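You operate a simulated robot arm through the tools that you are given. There is no shell and no other tool. Be economical: measure what you need, move in short steps, check, and stop when the job is done.

The job below is to be done with a simulated robot arm. You get a single attempt, and the scene is never put back.

TASK
Slide the short cup along the top of the long table until it stands next to the white pot.

The check looks at the end state, three seconds after you hand in, the way a careful person would. Anything else that was tipped, shoved, dropped, spilled or broken makes it a failure.

THE ROBOT
A 7-joint arm with a two-finger parallel gripper, fixed in place. Base frame: the origin is at the foot of the arm, x ahead of it, y to its left, z up; the work surface is at about z = 0. Units: mm, rad, N and s.
With the tool pointing down near the work surface it reaches from about 240 to 620 mm from the base axis. Its first joint turns from -1.152 to 1.152 rad. Payload 2.6 kg.
The TCP is the grasp point between the finger pads, 30 mm short of the fingertips. In the tool frame z runs along the fingers and y along their closing line. The gripper opens to 94 mm. The fingers are 28 mm wide and 10 mm thick; the gripper's body (50 by 96 mm) begins 55 mm behind the TCP.
Orientation is told as [roll, pitch, yaw] about the base's x, y, z axes, in that order, counted from this pose: with the fingers straight down and closing along the base's y, the tool's x points along the base's -x, its y along +y and its z along -z.

THE INTERFACE
- The arm moves only by the tool servo_tool. Its argument "moves" is one flat list of numbers, 7 for each row, row after row: the opening, from 0 (shut) to 1 (fully open), then the shift along the base's x, y, z in mm, then the turn, a rotation vector about the base's x, y, z in degrees. In form: [claw, tx, ty, tz, wx, wy, wz, claw, tx, ty, tz, wx, wy, wz, ...]. A call has 1 to 10 rows; each row shifts and turns the commanded pose from where the row before left it. Each row takes 0.2 s and may step no farther than 50 mm and 0.15 rad from the row before; otherwise, or with a gripper value out of range, the whole call is refused. Where a pose cannot be reached the arm comes as near as it can. A force on the tool above 40 N (or 10 N above the force at the start of the call, whichever is more), or a blocked arm, ends the call early, and 0.2 s more pass. The fingers move at their own pace (about 72 mm/s each) and stop on an object; they squeeze with about 25 N. The grip force told is the motor's: it shows also when the fingers shut on nothing. Time passes only in rows, and 0.2 s behind the last, so rows that do not move let the fingers close. It gives the time, the measured TCP pose, the force on the tool (base axes), the opening and the grip force at its end, in the units of the frame above (readings bear some noise), and new pictures: "show" is both (left out), scene, wrist or none.
- Cameras (640 x 400 px; columns grow to the right, rows downward): "scene" is fixed at [39, 420.7, 567]; the picture's right is [-0.76, -0.65, 0.00], its down [-0.36, 0.42, -0.83] and it looks along [0.54, -0.63, -0.55] (base axes); focal length 375 px, centre (320, 200). "wrist" rides on the gripper at [-37, 0, -58] in the tool frame; the picture's right is [0.00, -1.00, 0.00], its down [0.97, 0.00, -0.24] and it looks along [0.24, 0.00, 0.97] (tool axes); focal length 218 px, centre (320, 200). There is no depth. A picture from a camera that has moved, and an enlarged one, comes with that camera's place and axes in the base frame and with its lens. The place of the scene camera against the robot may be out by one fixed shift of up to 18 mm in any direction.
- enlarge(camera, box): a new picture of the part [left, top, right, bottom] of that camera's present view, enlarged. No time passes.
- sign_off(): hands the job in; it is judged then, once.

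Go step by step. Nothing tells you positions but the pictures and the camera data: compare them with the known pose of the tool, close in by small moves and look again before you grip or let go. The budget is 90 turns and 150 pictures, counting those below and the enlarged ones. Unless the task says otherwise, let go and move clear before handing in, and close with one line.

The tools are called after "Emit:" as name(argument=value, ...) on one line, values as JSON. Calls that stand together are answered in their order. servo_tool: Moves the arm, as the interface text tells. Its arguments: {"type":"object","properties":{"moves":{"type":"array","items":{"type":"number"}},"show":{"type":"string","enum":["both","scene","wrist","none"]}},"required":["moves"]} The other tools are called the same way: enlarge (camera, box) takes an enlarged picture of a part of a camera's view; sign_off () hands the job in.

At the start:

```text
clock: 0.0
eef_pos: [424.9, -39.4, 284.0]
tool_rot: [0.0, 0.002, -0.001]
force: [-0.3, -0.5, 0.2]
grip_width: 94.2
finger_force: 0.1
```

scene: 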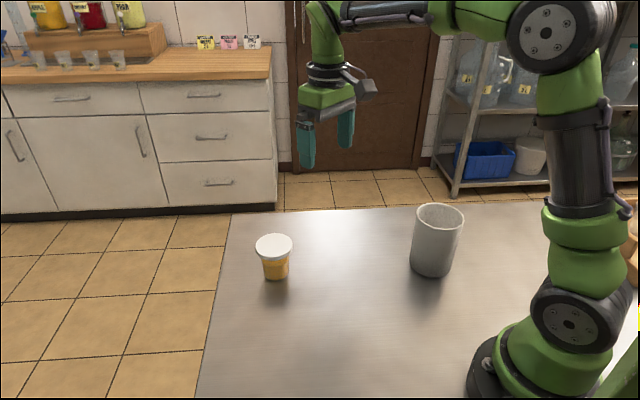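
wrist: 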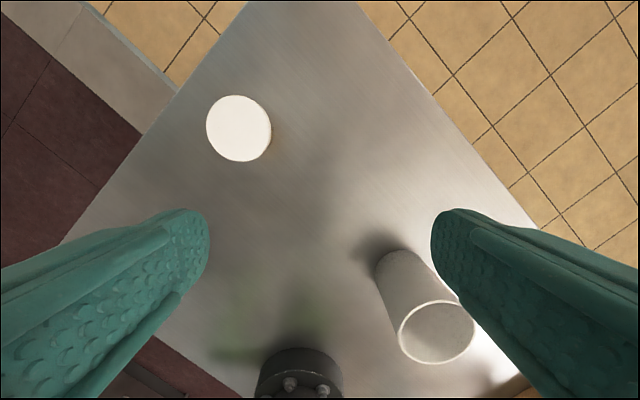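

The small yellow cup with a white lid stands near (483, 59), and the tall white pot near (241, -182). I'll look closer at both before moving.

Emit:
enlarge(camera="scene", box=[210, 190, 370, 290])

Emit:
enlarge(camera="scene", box=[360, 190, 520, 290])

```text
4.00 times, centred on (290, 240) of scene
camera zoom: at [39.0, 420.7, 567.0], right [-0.76, -0.65, 0.0], down [-0.36, 0.42, -0.83], along [0.54, -0.63, -0.55], focal length 1500 px, centre (440, 40)
```

zoom: 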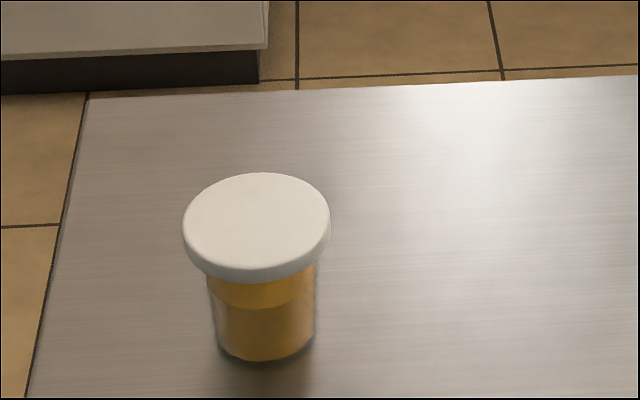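

```text
4.00 times, centred on (440, 240) of scene
camera zoom: at [39.0, 420.7, 567.0], right [-0.76, -0.65, 0.0], down [-0.36, 0.42, -0.83], along [0.54, -0.63, -0.55], focal length 1500 px, centre (-160, 40)
```

zoom: 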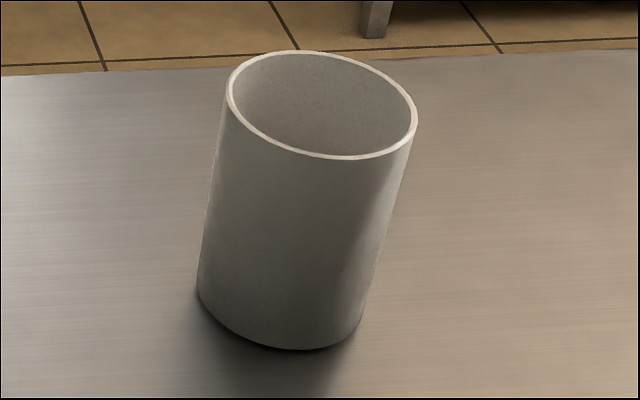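

The glass body is narrower (about 54 mm) than its overhanging lid, which might be loose. I'll therefore grip the glass below the lid with a tilted tool coming from the +y side, and drag it along the table. First I yaw -90° and move to the +y side at a safe height.

Emit:
servo_tool(moves=[1, 5.8, 20, 0, 0, 0, -8.5, 1, 5.8, 20, 0, 0, 0, -8.5, 1, 5.8, 20, 0, 0, 0, -8.5, 1, 5.8, 20, 0, 0, 0, -8.5, 1, 5.8, 20, 0, 0, 0, -8.5, 1, 5.8, 20, 0, 0, 0, -8.5, 1, 5.8, 20, 0, 0, 0, -8.5, 1, 5.8, 20, 0, 0, 0, -8.5, 1, 5.8, 20, 0, 0, 0, -8.5, 1, 5.8, 20, 0, 0, 0, -8.5])

```text
clock: 2.2
eef_pos: [482.2, 162.0, 281.8]
tool_rot: [0.0, 0.001, -1.486]
force: [-0.3, 0.1, 0.0]
grip_width: 94.2
finger_force: 0.2
camera wrist: at [485.0, 125.0, 340.0], right [-1.0, -0.08, 0.0], down [-0.08, 0.97, 0.24], along [-0.02, 0.24, -0.97], focal length 218 px, centre (320, 200)
```

scene: 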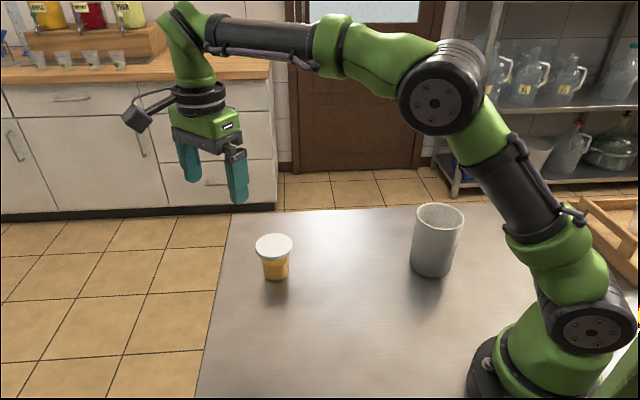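
wrist: 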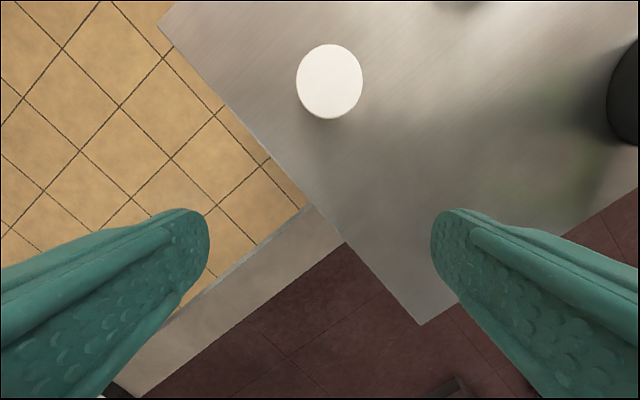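

The two wrist views put the cup axis at about (482, 55), with the lid top near z 75. Now I finish the yaw and tilt the tool about 60° so the fingers point toward -y, staying behind the cup.

Emit:
servo_tool(moves=[1, 0, 0, 0, 0, 0, -4.9, 1, 0, 0, -15, -8.5, 0, 0, 1, 0, 0, -15, -8.5, 0, 0, 1, 0, 0, -15, -8.5, 0, 0, 1, 0, 0, -15, -8.5, 0, 0, 1, 0, 0, -15, -8.5, 0, 0, 1, 0, 0, -15, -8.5, 0, 0, 1, 0, 0, -15, -8.5, 0, 0])

```text
clock: 4.0
eef_pos: [481.5, 162.1, 179.0]
tool_rot: [0.002, -1.043, -1.569]
force: [-0.4, 0.8, 0.8]
grip_width: 93.9
finger_force: 0.0
camera wrist: at [481.9, 193.6, 239.4], right [-1.0, 0.0, 0.0], down [0.0, 0.7, -0.72], along [0.0, -0.72, -0.7], focal length 218 px, centre (320, 200)
```

scene: 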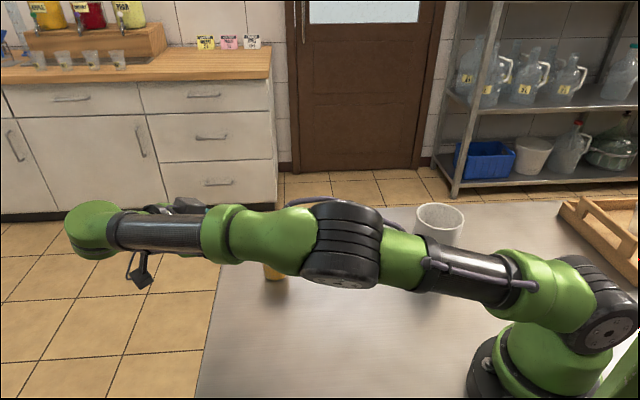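
wrist: 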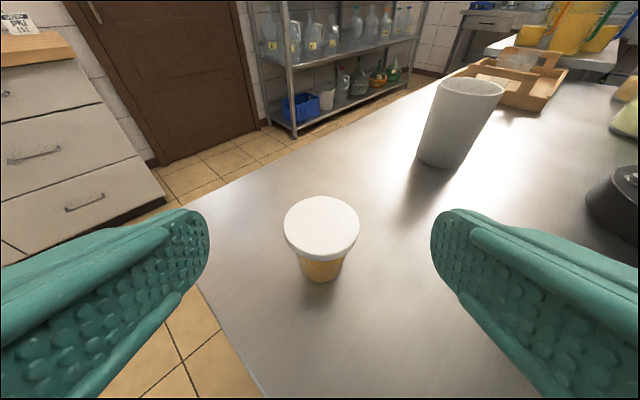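

The tilted pose is reached and the cup is ahead, between the fingers. I descend partway behind the cup and check again.

Emit:
servo_tool(moves=[1, 0, 0, -25, 0, 0, 0, 1, 0, 0, -25, 0, 0, 0, 1, 0, 0, -25, 0, 0, 0, 1, 0, 0, -15, 0, 0, 0])

Emit:
enlarge(camera="wrist", box=[400, 0, 640, 150])

```text
clock: 5.0
eef_pos: [485.4, 161.4, 89.0]
tool_rot: [-0.001, -1.037, -1.569]
force: [-0.6, 0.3, 0.6]
grip_width: 94.0
finger_force: 0.1
camera wrist: at [484.3, 193.5, 150.7], right [-1.0, 0.0, 0.0], down [0.0, 0.7, -0.71], along [0.0, -0.71, -0.7], focal length 218 px, centre (320, 200)
```

scene: 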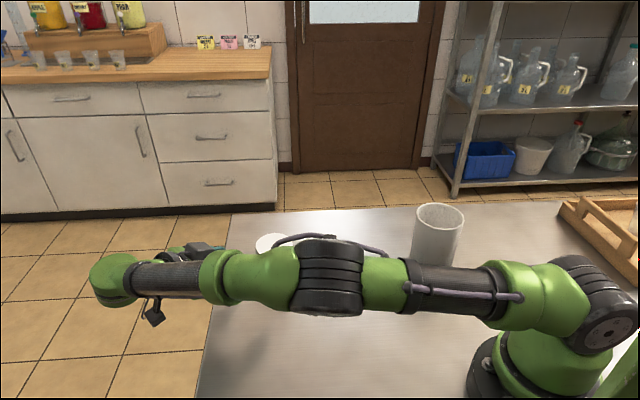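
wrist: 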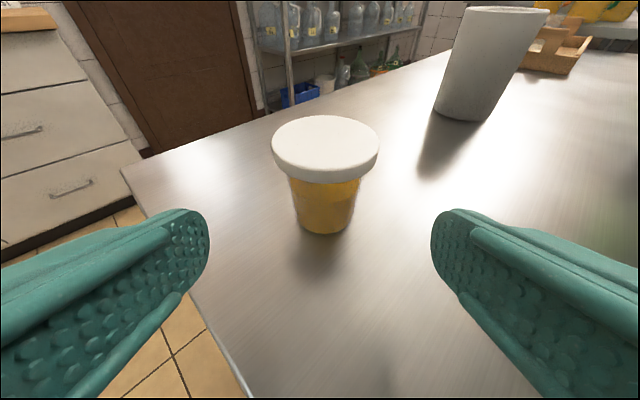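

```text
2.67 times, centred on (520, 75) of wrist
camera zoom: at [484.3, 193.5, 150.7], right [-1.0, 0.0, 0.0], down [0.0, 0.7, -0.71], along [0.0, -0.71, -0.7], focal length 582 px, centre (-213, 533)
```

zoom: 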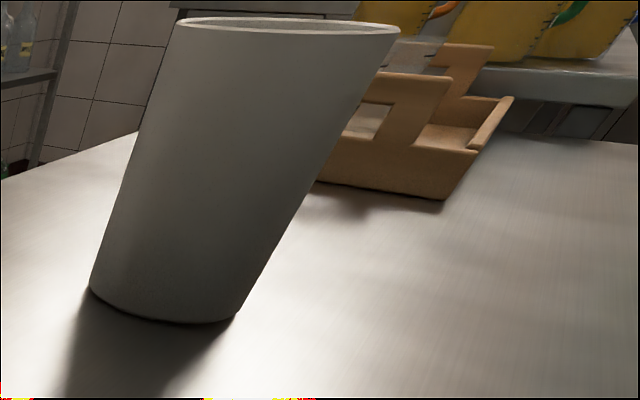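

Fingers straddle the cup's line (cup around (481, 57)). I descend to gripping height, still behind the cup.

Emit:
servo_tool(moves=[1, 0, 0, -20, 0, 0, 0, 1, 0, 0, -20, 0, 0, 0, 1, -2, 0, -8, 0, 0, 0, 1, 0, 0, 0, 0, 0, 0])

```text
clock: 6.0
eef_pos: [480.4, 160.7, 40.0]
tool_rot: [-0.002, -1.039, -1.569]
force: [0.2, -0.2, -0.3]
grip_width: 94.0
finger_force: 0.0
camera wrist: at [480.4, 191.8, 102.1], right [-1.0, 0.0, 0.0], down [0.0, 0.7, -0.71], along [0.0, -0.71, -0.7], focal length 218 px, centre (320, 200)
```

scene: 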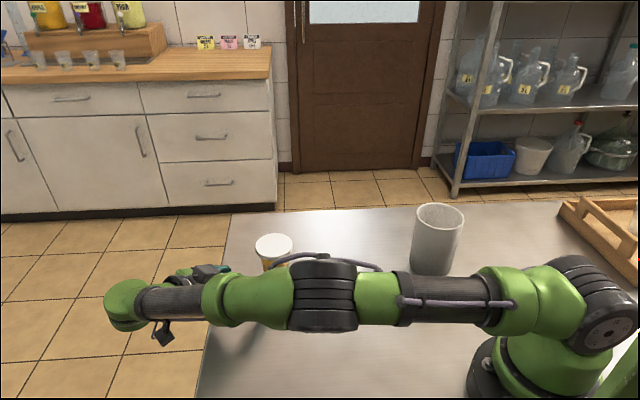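
wrist: 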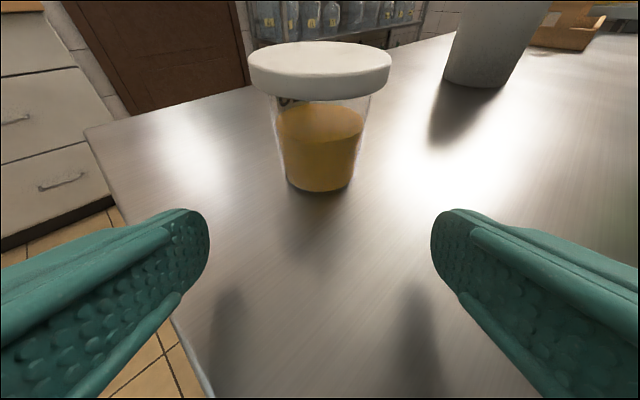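

The glass stands centred at x≈480, y≈56, with the lid's underside near z 67. I advance the open fingers along both sides of the glass under the lid.

Emit:
servo_tool(moves=[1, 0, -20, 0, 0, 0, 0, 1, 0, -20, -2, 0, 0, 0, 1, 0, -20, 0, 0, 0, 0, 1, 0, -12, 0, 0, 0, 0, 1, 0, 0, 0, 0, 0, 0])

```text
clock: 7.2
eef_pos: [481.6, 89.6, 40.2]
tool_rot: [-0.001, -1.038, -1.568]
force: [-0.2, -0.6, 0.3]
grip_width: 93.9
finger_force: 0.1
camera wrist: at [480.7, 121.2, 101.2], right [-1.0, 0.0, 0.0], down [0.0, 0.7, -0.71], along [0.0, -0.71, -0.7], focal length 218 px, centre (320, 200)
```

scene: 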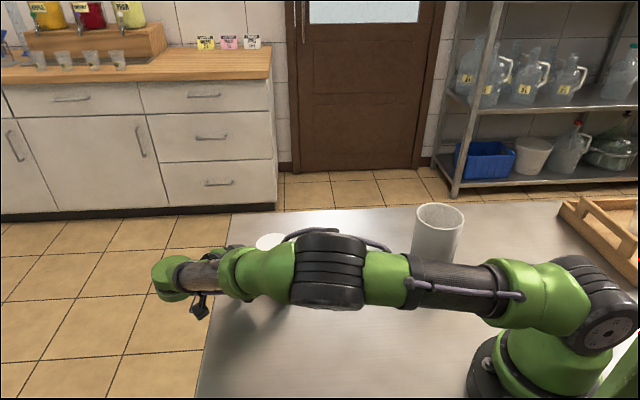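
wrist: 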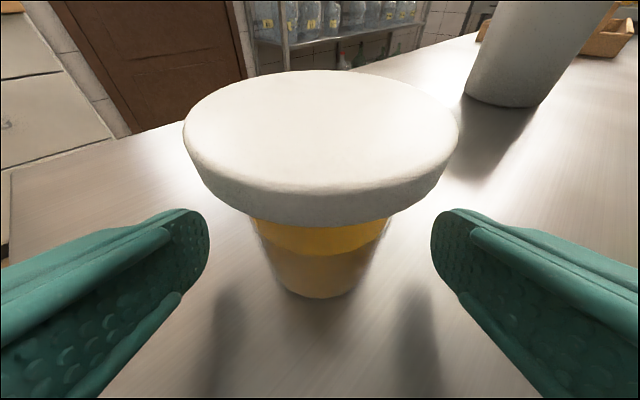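

Clear on both sides. I advance the last 18 mm.

Emit:
servo_tool(moves=[1, 0, -9, -2, 0, 0, 0, 1, -1, -9, 0, 0, 0, 0, 1, 0, 0, 0, 0, 0, 0])

```text
clock: 8.0
eef_pos: [479.9, 71.1, 37.7]
tool_rot: [-0.003, -1.038, -1.57]
force: [0.4, 0.9, 1.0]
grip_width: 94.1
finger_force: 0.0
camera wrist: at [480.0, 102.7, 98.6], right [-1.0, 0.0, 0.0], down [0.0, 0.7, -0.71], along [0.0, -0.71, -0.7], focal length 218 px, centre (320, 200)
```

scene: 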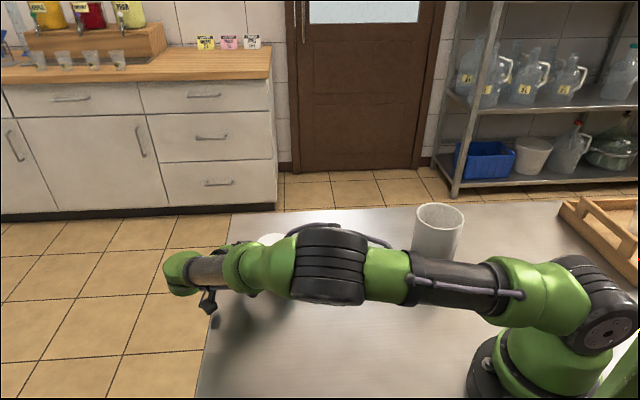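
wrist: 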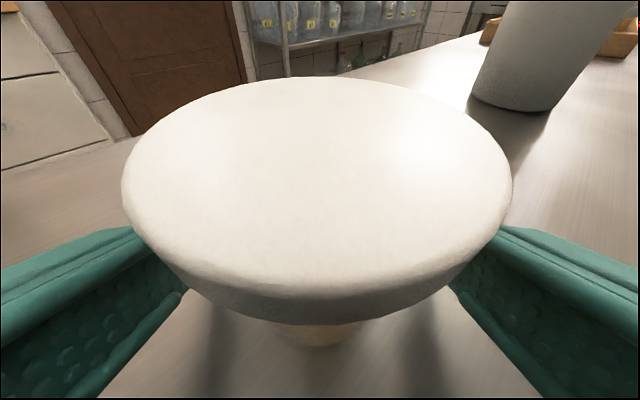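

Both fingers are under the lid's edge. Now I close on the glass.

Emit:
servo_tool(moves=[0.75, 0, 0, 0, 0, 0, 0, 0.6, 0, 0, 0, 0, 0, 0, 0.4, 0, 0, 0, 0, 0, 0, 0.4, 0, 0, 0, 0, 0, 0])

```text
clock: 9.0
eef_pos: [479.5, 71.1, 37.4]
tool_rot: [-0.002, -1.039, -1.568]
force: [0.6, -0.8, 1.0]
grip_width: 58.9
finger_force: 24.4
camera wrist: at [480.0, 102.8, 98.6], right [-1.0, 0.0, 0.0], down [0.0, 0.7, -0.71], along [0.0, -0.71, -0.7], focal length 218 px, centre (320, 200)
```

scene: 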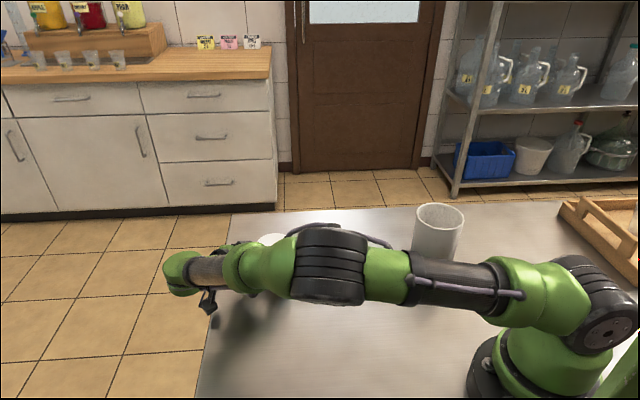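
wrist: 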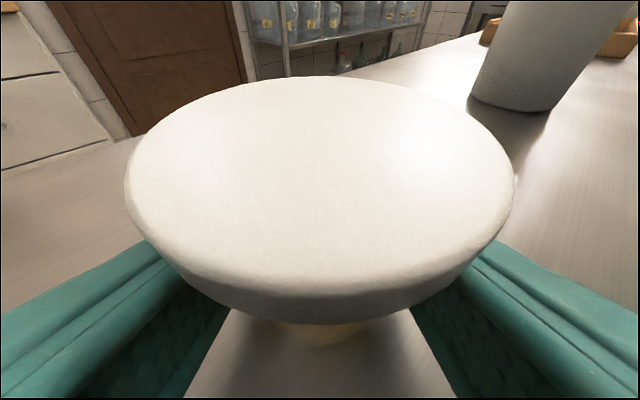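

Gripped on the glass at 59 mm. I slide slowly along the table diagonally toward the pot, keeping z constant.

Emit:
servo_tool(moves=[0.4, -5, -5, 0, 0, 0, 0, 0.4, -8, -8, 0, 0, 0, 0, 0.4, -8, -8, 0, 0, 0, 0, 0.4, -8, -8, 0, 0, 0, 0, 0.4, -8, -8, 0, 0, 0, 0, 0.4, -8, -8, 0, 0, 0, 0, 0.4, -5, -5, 0, 0, 0, 0])

```text
clock: 10.6
eef_pos: [431.4, 20.7, 38.3]
tool_rot: [0.003, -1.038, -1.57]
force: [2.8, 1.5, 6.9]
grip_width: 58.9
finger_force: 24.6
camera wrist: at [430.3, 52.6, 98.5], right [-1.0, 0.0, 0.0], down [0.0, 0.7, -0.71], along [0.0, -0.71, -0.7], focal length 218 px, centre (320, 200)
```

scene: 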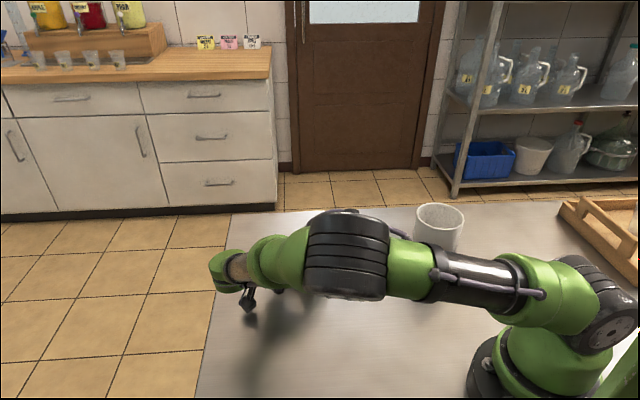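
wrist: 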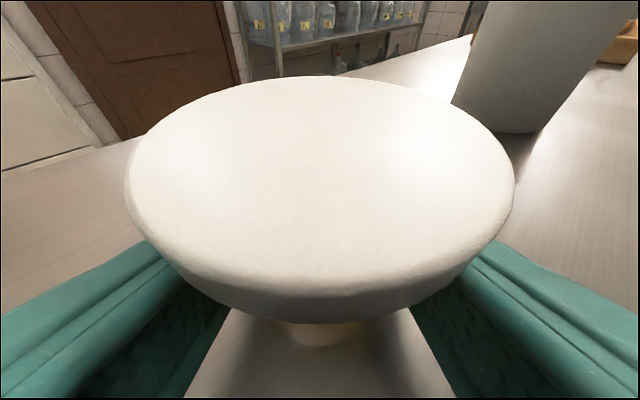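

Sliding well with the cup still on the table; cup now at about (431, 6), pot refined to (240, -183). I continue most of the way.

Emit:
servo_tool(moves=[0.4, -6, -6, 0, 0, 0, 0, 0.4, -9, -9, 0, 0, 0, 0, 0.4, -9, -9, 0, 0, 0, 0, 0.4, -9, -9, 0, 0, 0, 0, 0.4, -9, -9, 0, 0, 0, 0, 0.4, -9, -9, 0, 0, 0, 0, 0.4, -9, -9, 0, 0, 0, 0, 0.4, -9, -9, 0, 0, 0, 0, 0.4, -9, -9, 0, 0, 0, 0, 0.4, -7, -7, 0, 0, 0, 0])

```text
clock: 12.8
eef_pos: [346.1, -63.2, 36.6]
tool_rot: [0.001, -1.038, -1.572]
force: [4.8, 3.9, 18.9]
grip_width: 58.7
finger_force: 25.4
camera wrist: at [345.9, -31.5, 97.0], right [-1.0, 0.0, 0.0], down [0.0, 0.7, -0.71], along [0.0, -0.71, -0.7], focal length 218 px, centre (320, 200)
```

scene: 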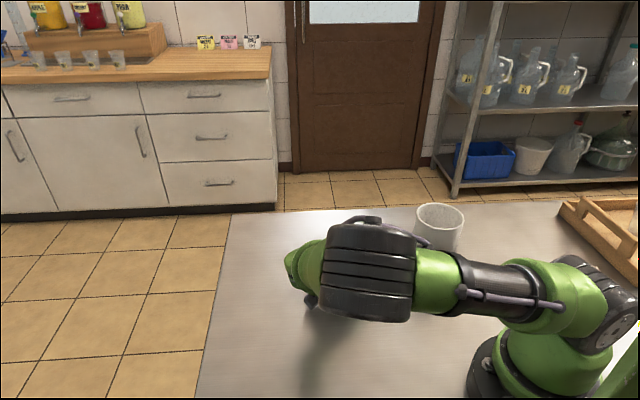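
wrist: 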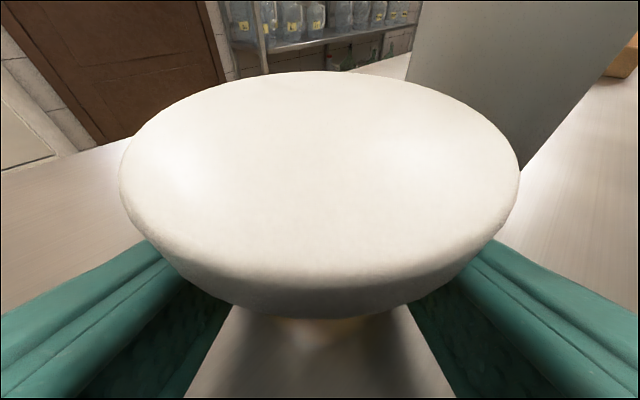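

Downward press has grown to 19 N, so I ease z up slightly while going most of the remaining distance (cup at (346, -78), target about (306, -115)).

Emit:
servo_tool(moves=[0.4, 0, 0, 0.8, 0, 0, 0, 0.4, -6, -6, 0.3, 0, 0, 0, 0.4, -6, -6, 0.2, 0, 0, 0, 0.4, -6, -6, 0.2, 0, 0, 0, 0.4, -4, -4, 0, 0, 0, 0])

```text
clock: 14.0
eef_pos: [322.6, -84.6, 37.9]
tool_rot: [-0.002, -1.039, -1.566]
force: [0.8, -0.1, -0.3]
grip_width: 58.8
finger_force: 25.2
camera wrist: at [323.0, -53.6, 98.9], right [-1.0, 0.0, 0.0], down [0.0, 0.7, -0.71], along [0.0, -0.71, -0.7], focal length 218 px, centre (320, 200)
```

scene: 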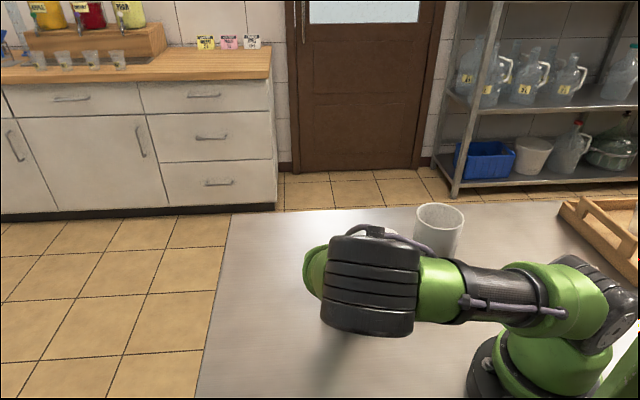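
wrist: 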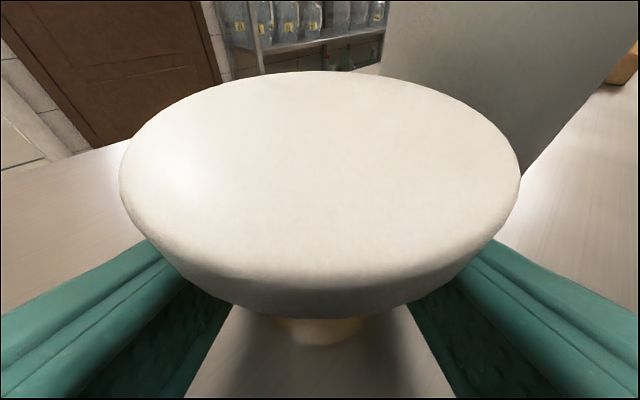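

Gap to the pot is about 30 mm now and the vertical force is near zero. I lower a touch to keep the cup on the table and go in about 20 mm more.

Emit:
servo_tool(moves=[0.4, 0, 0, -0.6, 0, 0, 0, 0.4, -5, -5, 0, 0, 0, 0, 0.4, -5, -5, 0, 0, 0, 0, 0.4, -4, -4, 0, 0, 0, 0, 0.4, 0, 0, 0, 0, 0, 0])

```text
clock: 15.2
eef_pos: [308.3, -99.6, 38.1]
tool_rot: [-0.001, -1.038, -1.569]
force: [0.8, -0.2, -0.8]
grip_width: 58.7
finger_force: 25.2
camera wrist: at [309.0, -68.2, 98.8], right [-1.0, 0.0, 0.0], down [0.0, 0.7, -0.71], along [0.0, -0.71, -0.7], focal length 218 px, centre (320, 200)
```

scene: 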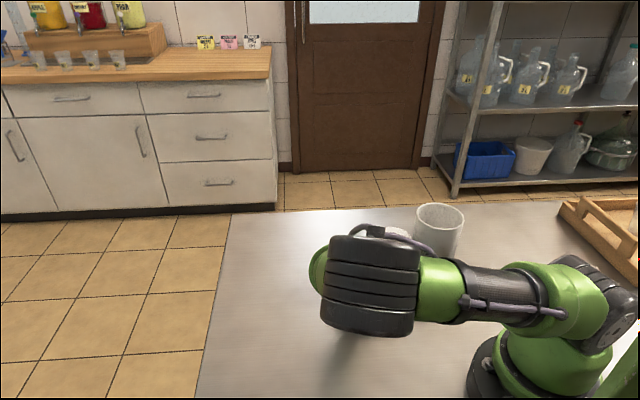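
wrist: 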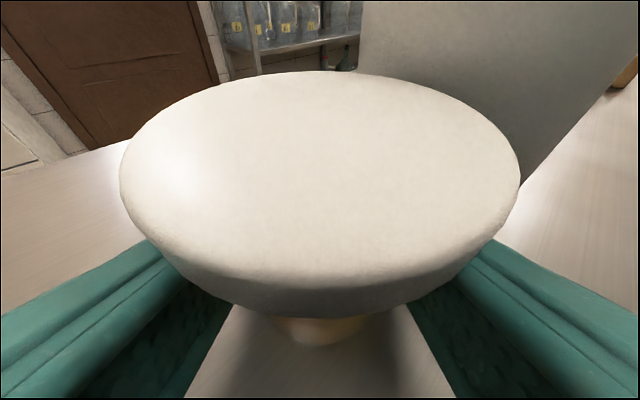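

The cup stands about 12 mm from the pot. I lower in tiny steps until the table carries it, then release.

Emit:
servo_tool(moves=[0.4, 0, 0, -0.4, 0, 0, 0, 0.4, 0, 0, -0.4, 0, 0, 0, 0.4, 0, 0, 0, 0, 0, 0], show="none")

```text
clock: 16.0
eef_pos: [310.4, -100.1, 36.5]
tool_rot: [-0.002, -1.04, -1.566]
force: [0.9, -0.2, -1.6]
grip_width: 59.1
finger_force: 25.0
```

Emit:
servo_tool(moves=[0.4, 0, 0, -0.4, 0, 0, 0, 0.4, 0, 0, -0.4, 0, 0, 0, 0.4, 0, 0, 0, 0, 0, 0], show="none")

```text
clock: 16.8
eef_pos: [309.5, -99.4, 35.8]
tool_rot: [-0.001, -1.04, -1.571]
force: [-1.0, 0.8, 9.1]
grip_width: 58.9
finger_force: 24.7
```

Vertical force shows the cup resting on the table. I open the fingers partially and check.

Emit:
servo_tool(moves=[0.66, 0, 0, 0, 0, 0, 0, 0.72, 0, 0, 0, 0, 0, 0, 0.8, 0, 0, 0.5, 0, 0, 0, 0.8, 0, 0, 0.5, 0, 0, 0], show="wrist")

```text
clock: 17.8
eef_pos: [310.1, -99.9, 36.8]
tool_rot: [-0.003, -1.037, -1.569]
force: [-0.2, -0.9, -0.5]
grip_width: 75.0
finger_force: 0.1
camera wrist: at [309.8, -69.0, 97.7], right [-1.0, 0.0, 0.0], down [0.0, 0.7, -0.71], along [0.0, -0.71, -0.7], focal length 218 px, centre (320, 200)
```

wrist: 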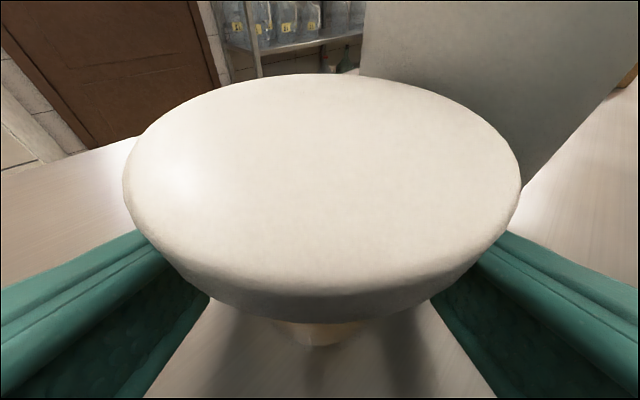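

Released and steady. I back out along +y at the same height.

Emit:
servo_tool(moves=[0.8, 0, 8, 0, 0, 0, 0, 0.8, 0, 12, 0, 0, 0, 0, 0.8, 0, 15, 0, 0, 0, 0, 0.8, 0, 20, 0, 0, 0, 0, 0.8, 0, 20, 0, 0, 0, 0, 0.8, 0, 20, 0, 0, 0, 0])

```text
clock: 19.2
eef_pos: [309.2, -4.2, 36.2]
tool_rot: [-0.002, -1.039, -1.568]
force: [0.3, -0.1, -0.2]
grip_width: 75.0
finger_force: 0.0
camera wrist: at [308.3, 27.6, 97.8], right [-1.0, 0.0, 0.0], down [0.0, 0.7, -0.71], along [0.0, -0.71, -0.7], focal length 218 px, centre (320, 200)
```

scene: 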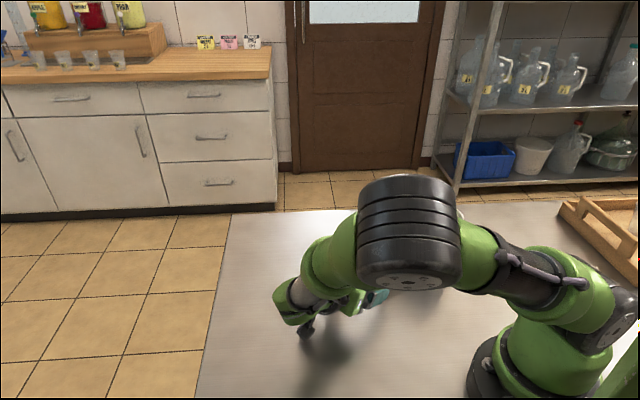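
wrist: 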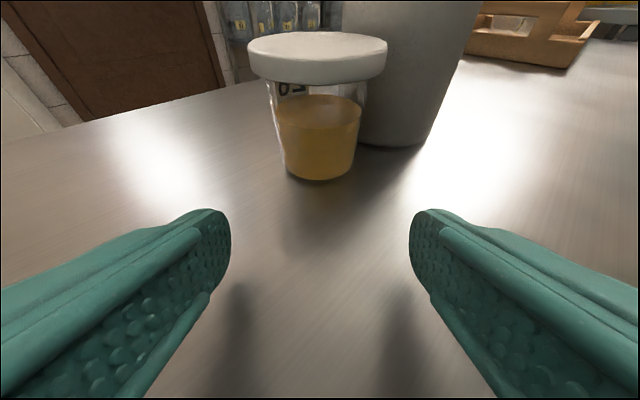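

The cup stands upright with its lid on beside the pot. I back away further and up, to see the gap clearly.

Emit:
servo_tool(moves=[0.8, 10, 15, 20, 0, 0, 0, 0.8, 20, 20, 30, 0, 0, 0, 0.8, 20, 20, 30, 0, 0, 0, 0.8, 20, 20, 30, 0, 0, 0, 0.8, 20, 20, 30, 0, 0, 0, 0.8, 20, 20, 20, 0, 0, 0, 0.8, 20, 20, 20, 0, 0, 0])

```text
clock: 20.8
eef_pos: [439.1, 131.3, 218.2]
tool_rot: [-0.005, -1.039, -1.568]
force: [-0.6, -0.2, 0.6]
grip_width: 75.4
finger_force: 0.0
camera wrist: at [439.0, 163.5, 278.5], right [-1.0, 0.0, 0.0], down [0.0, 0.7, -0.71], along [0.0, -0.71, -0.7], focal length 218 px, centre (320, 200)
```

scene: 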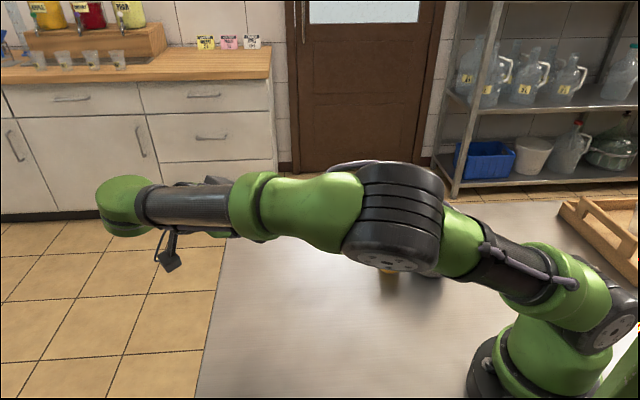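
wrist: 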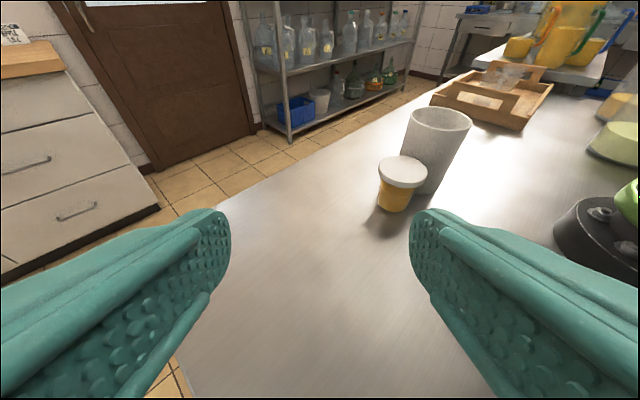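

The cup is upright beside the pot with the lid in place, the pot hasn't moved, and the arm is clear. I hand in now.

Emit:
sign_off()

```text
The job is handed in.
```

The short cup was slid along the table and now stands upright, lid on, about 12 mm from the white pot; near the end it may have hovered under a millimetre off the table for a few centimetres.
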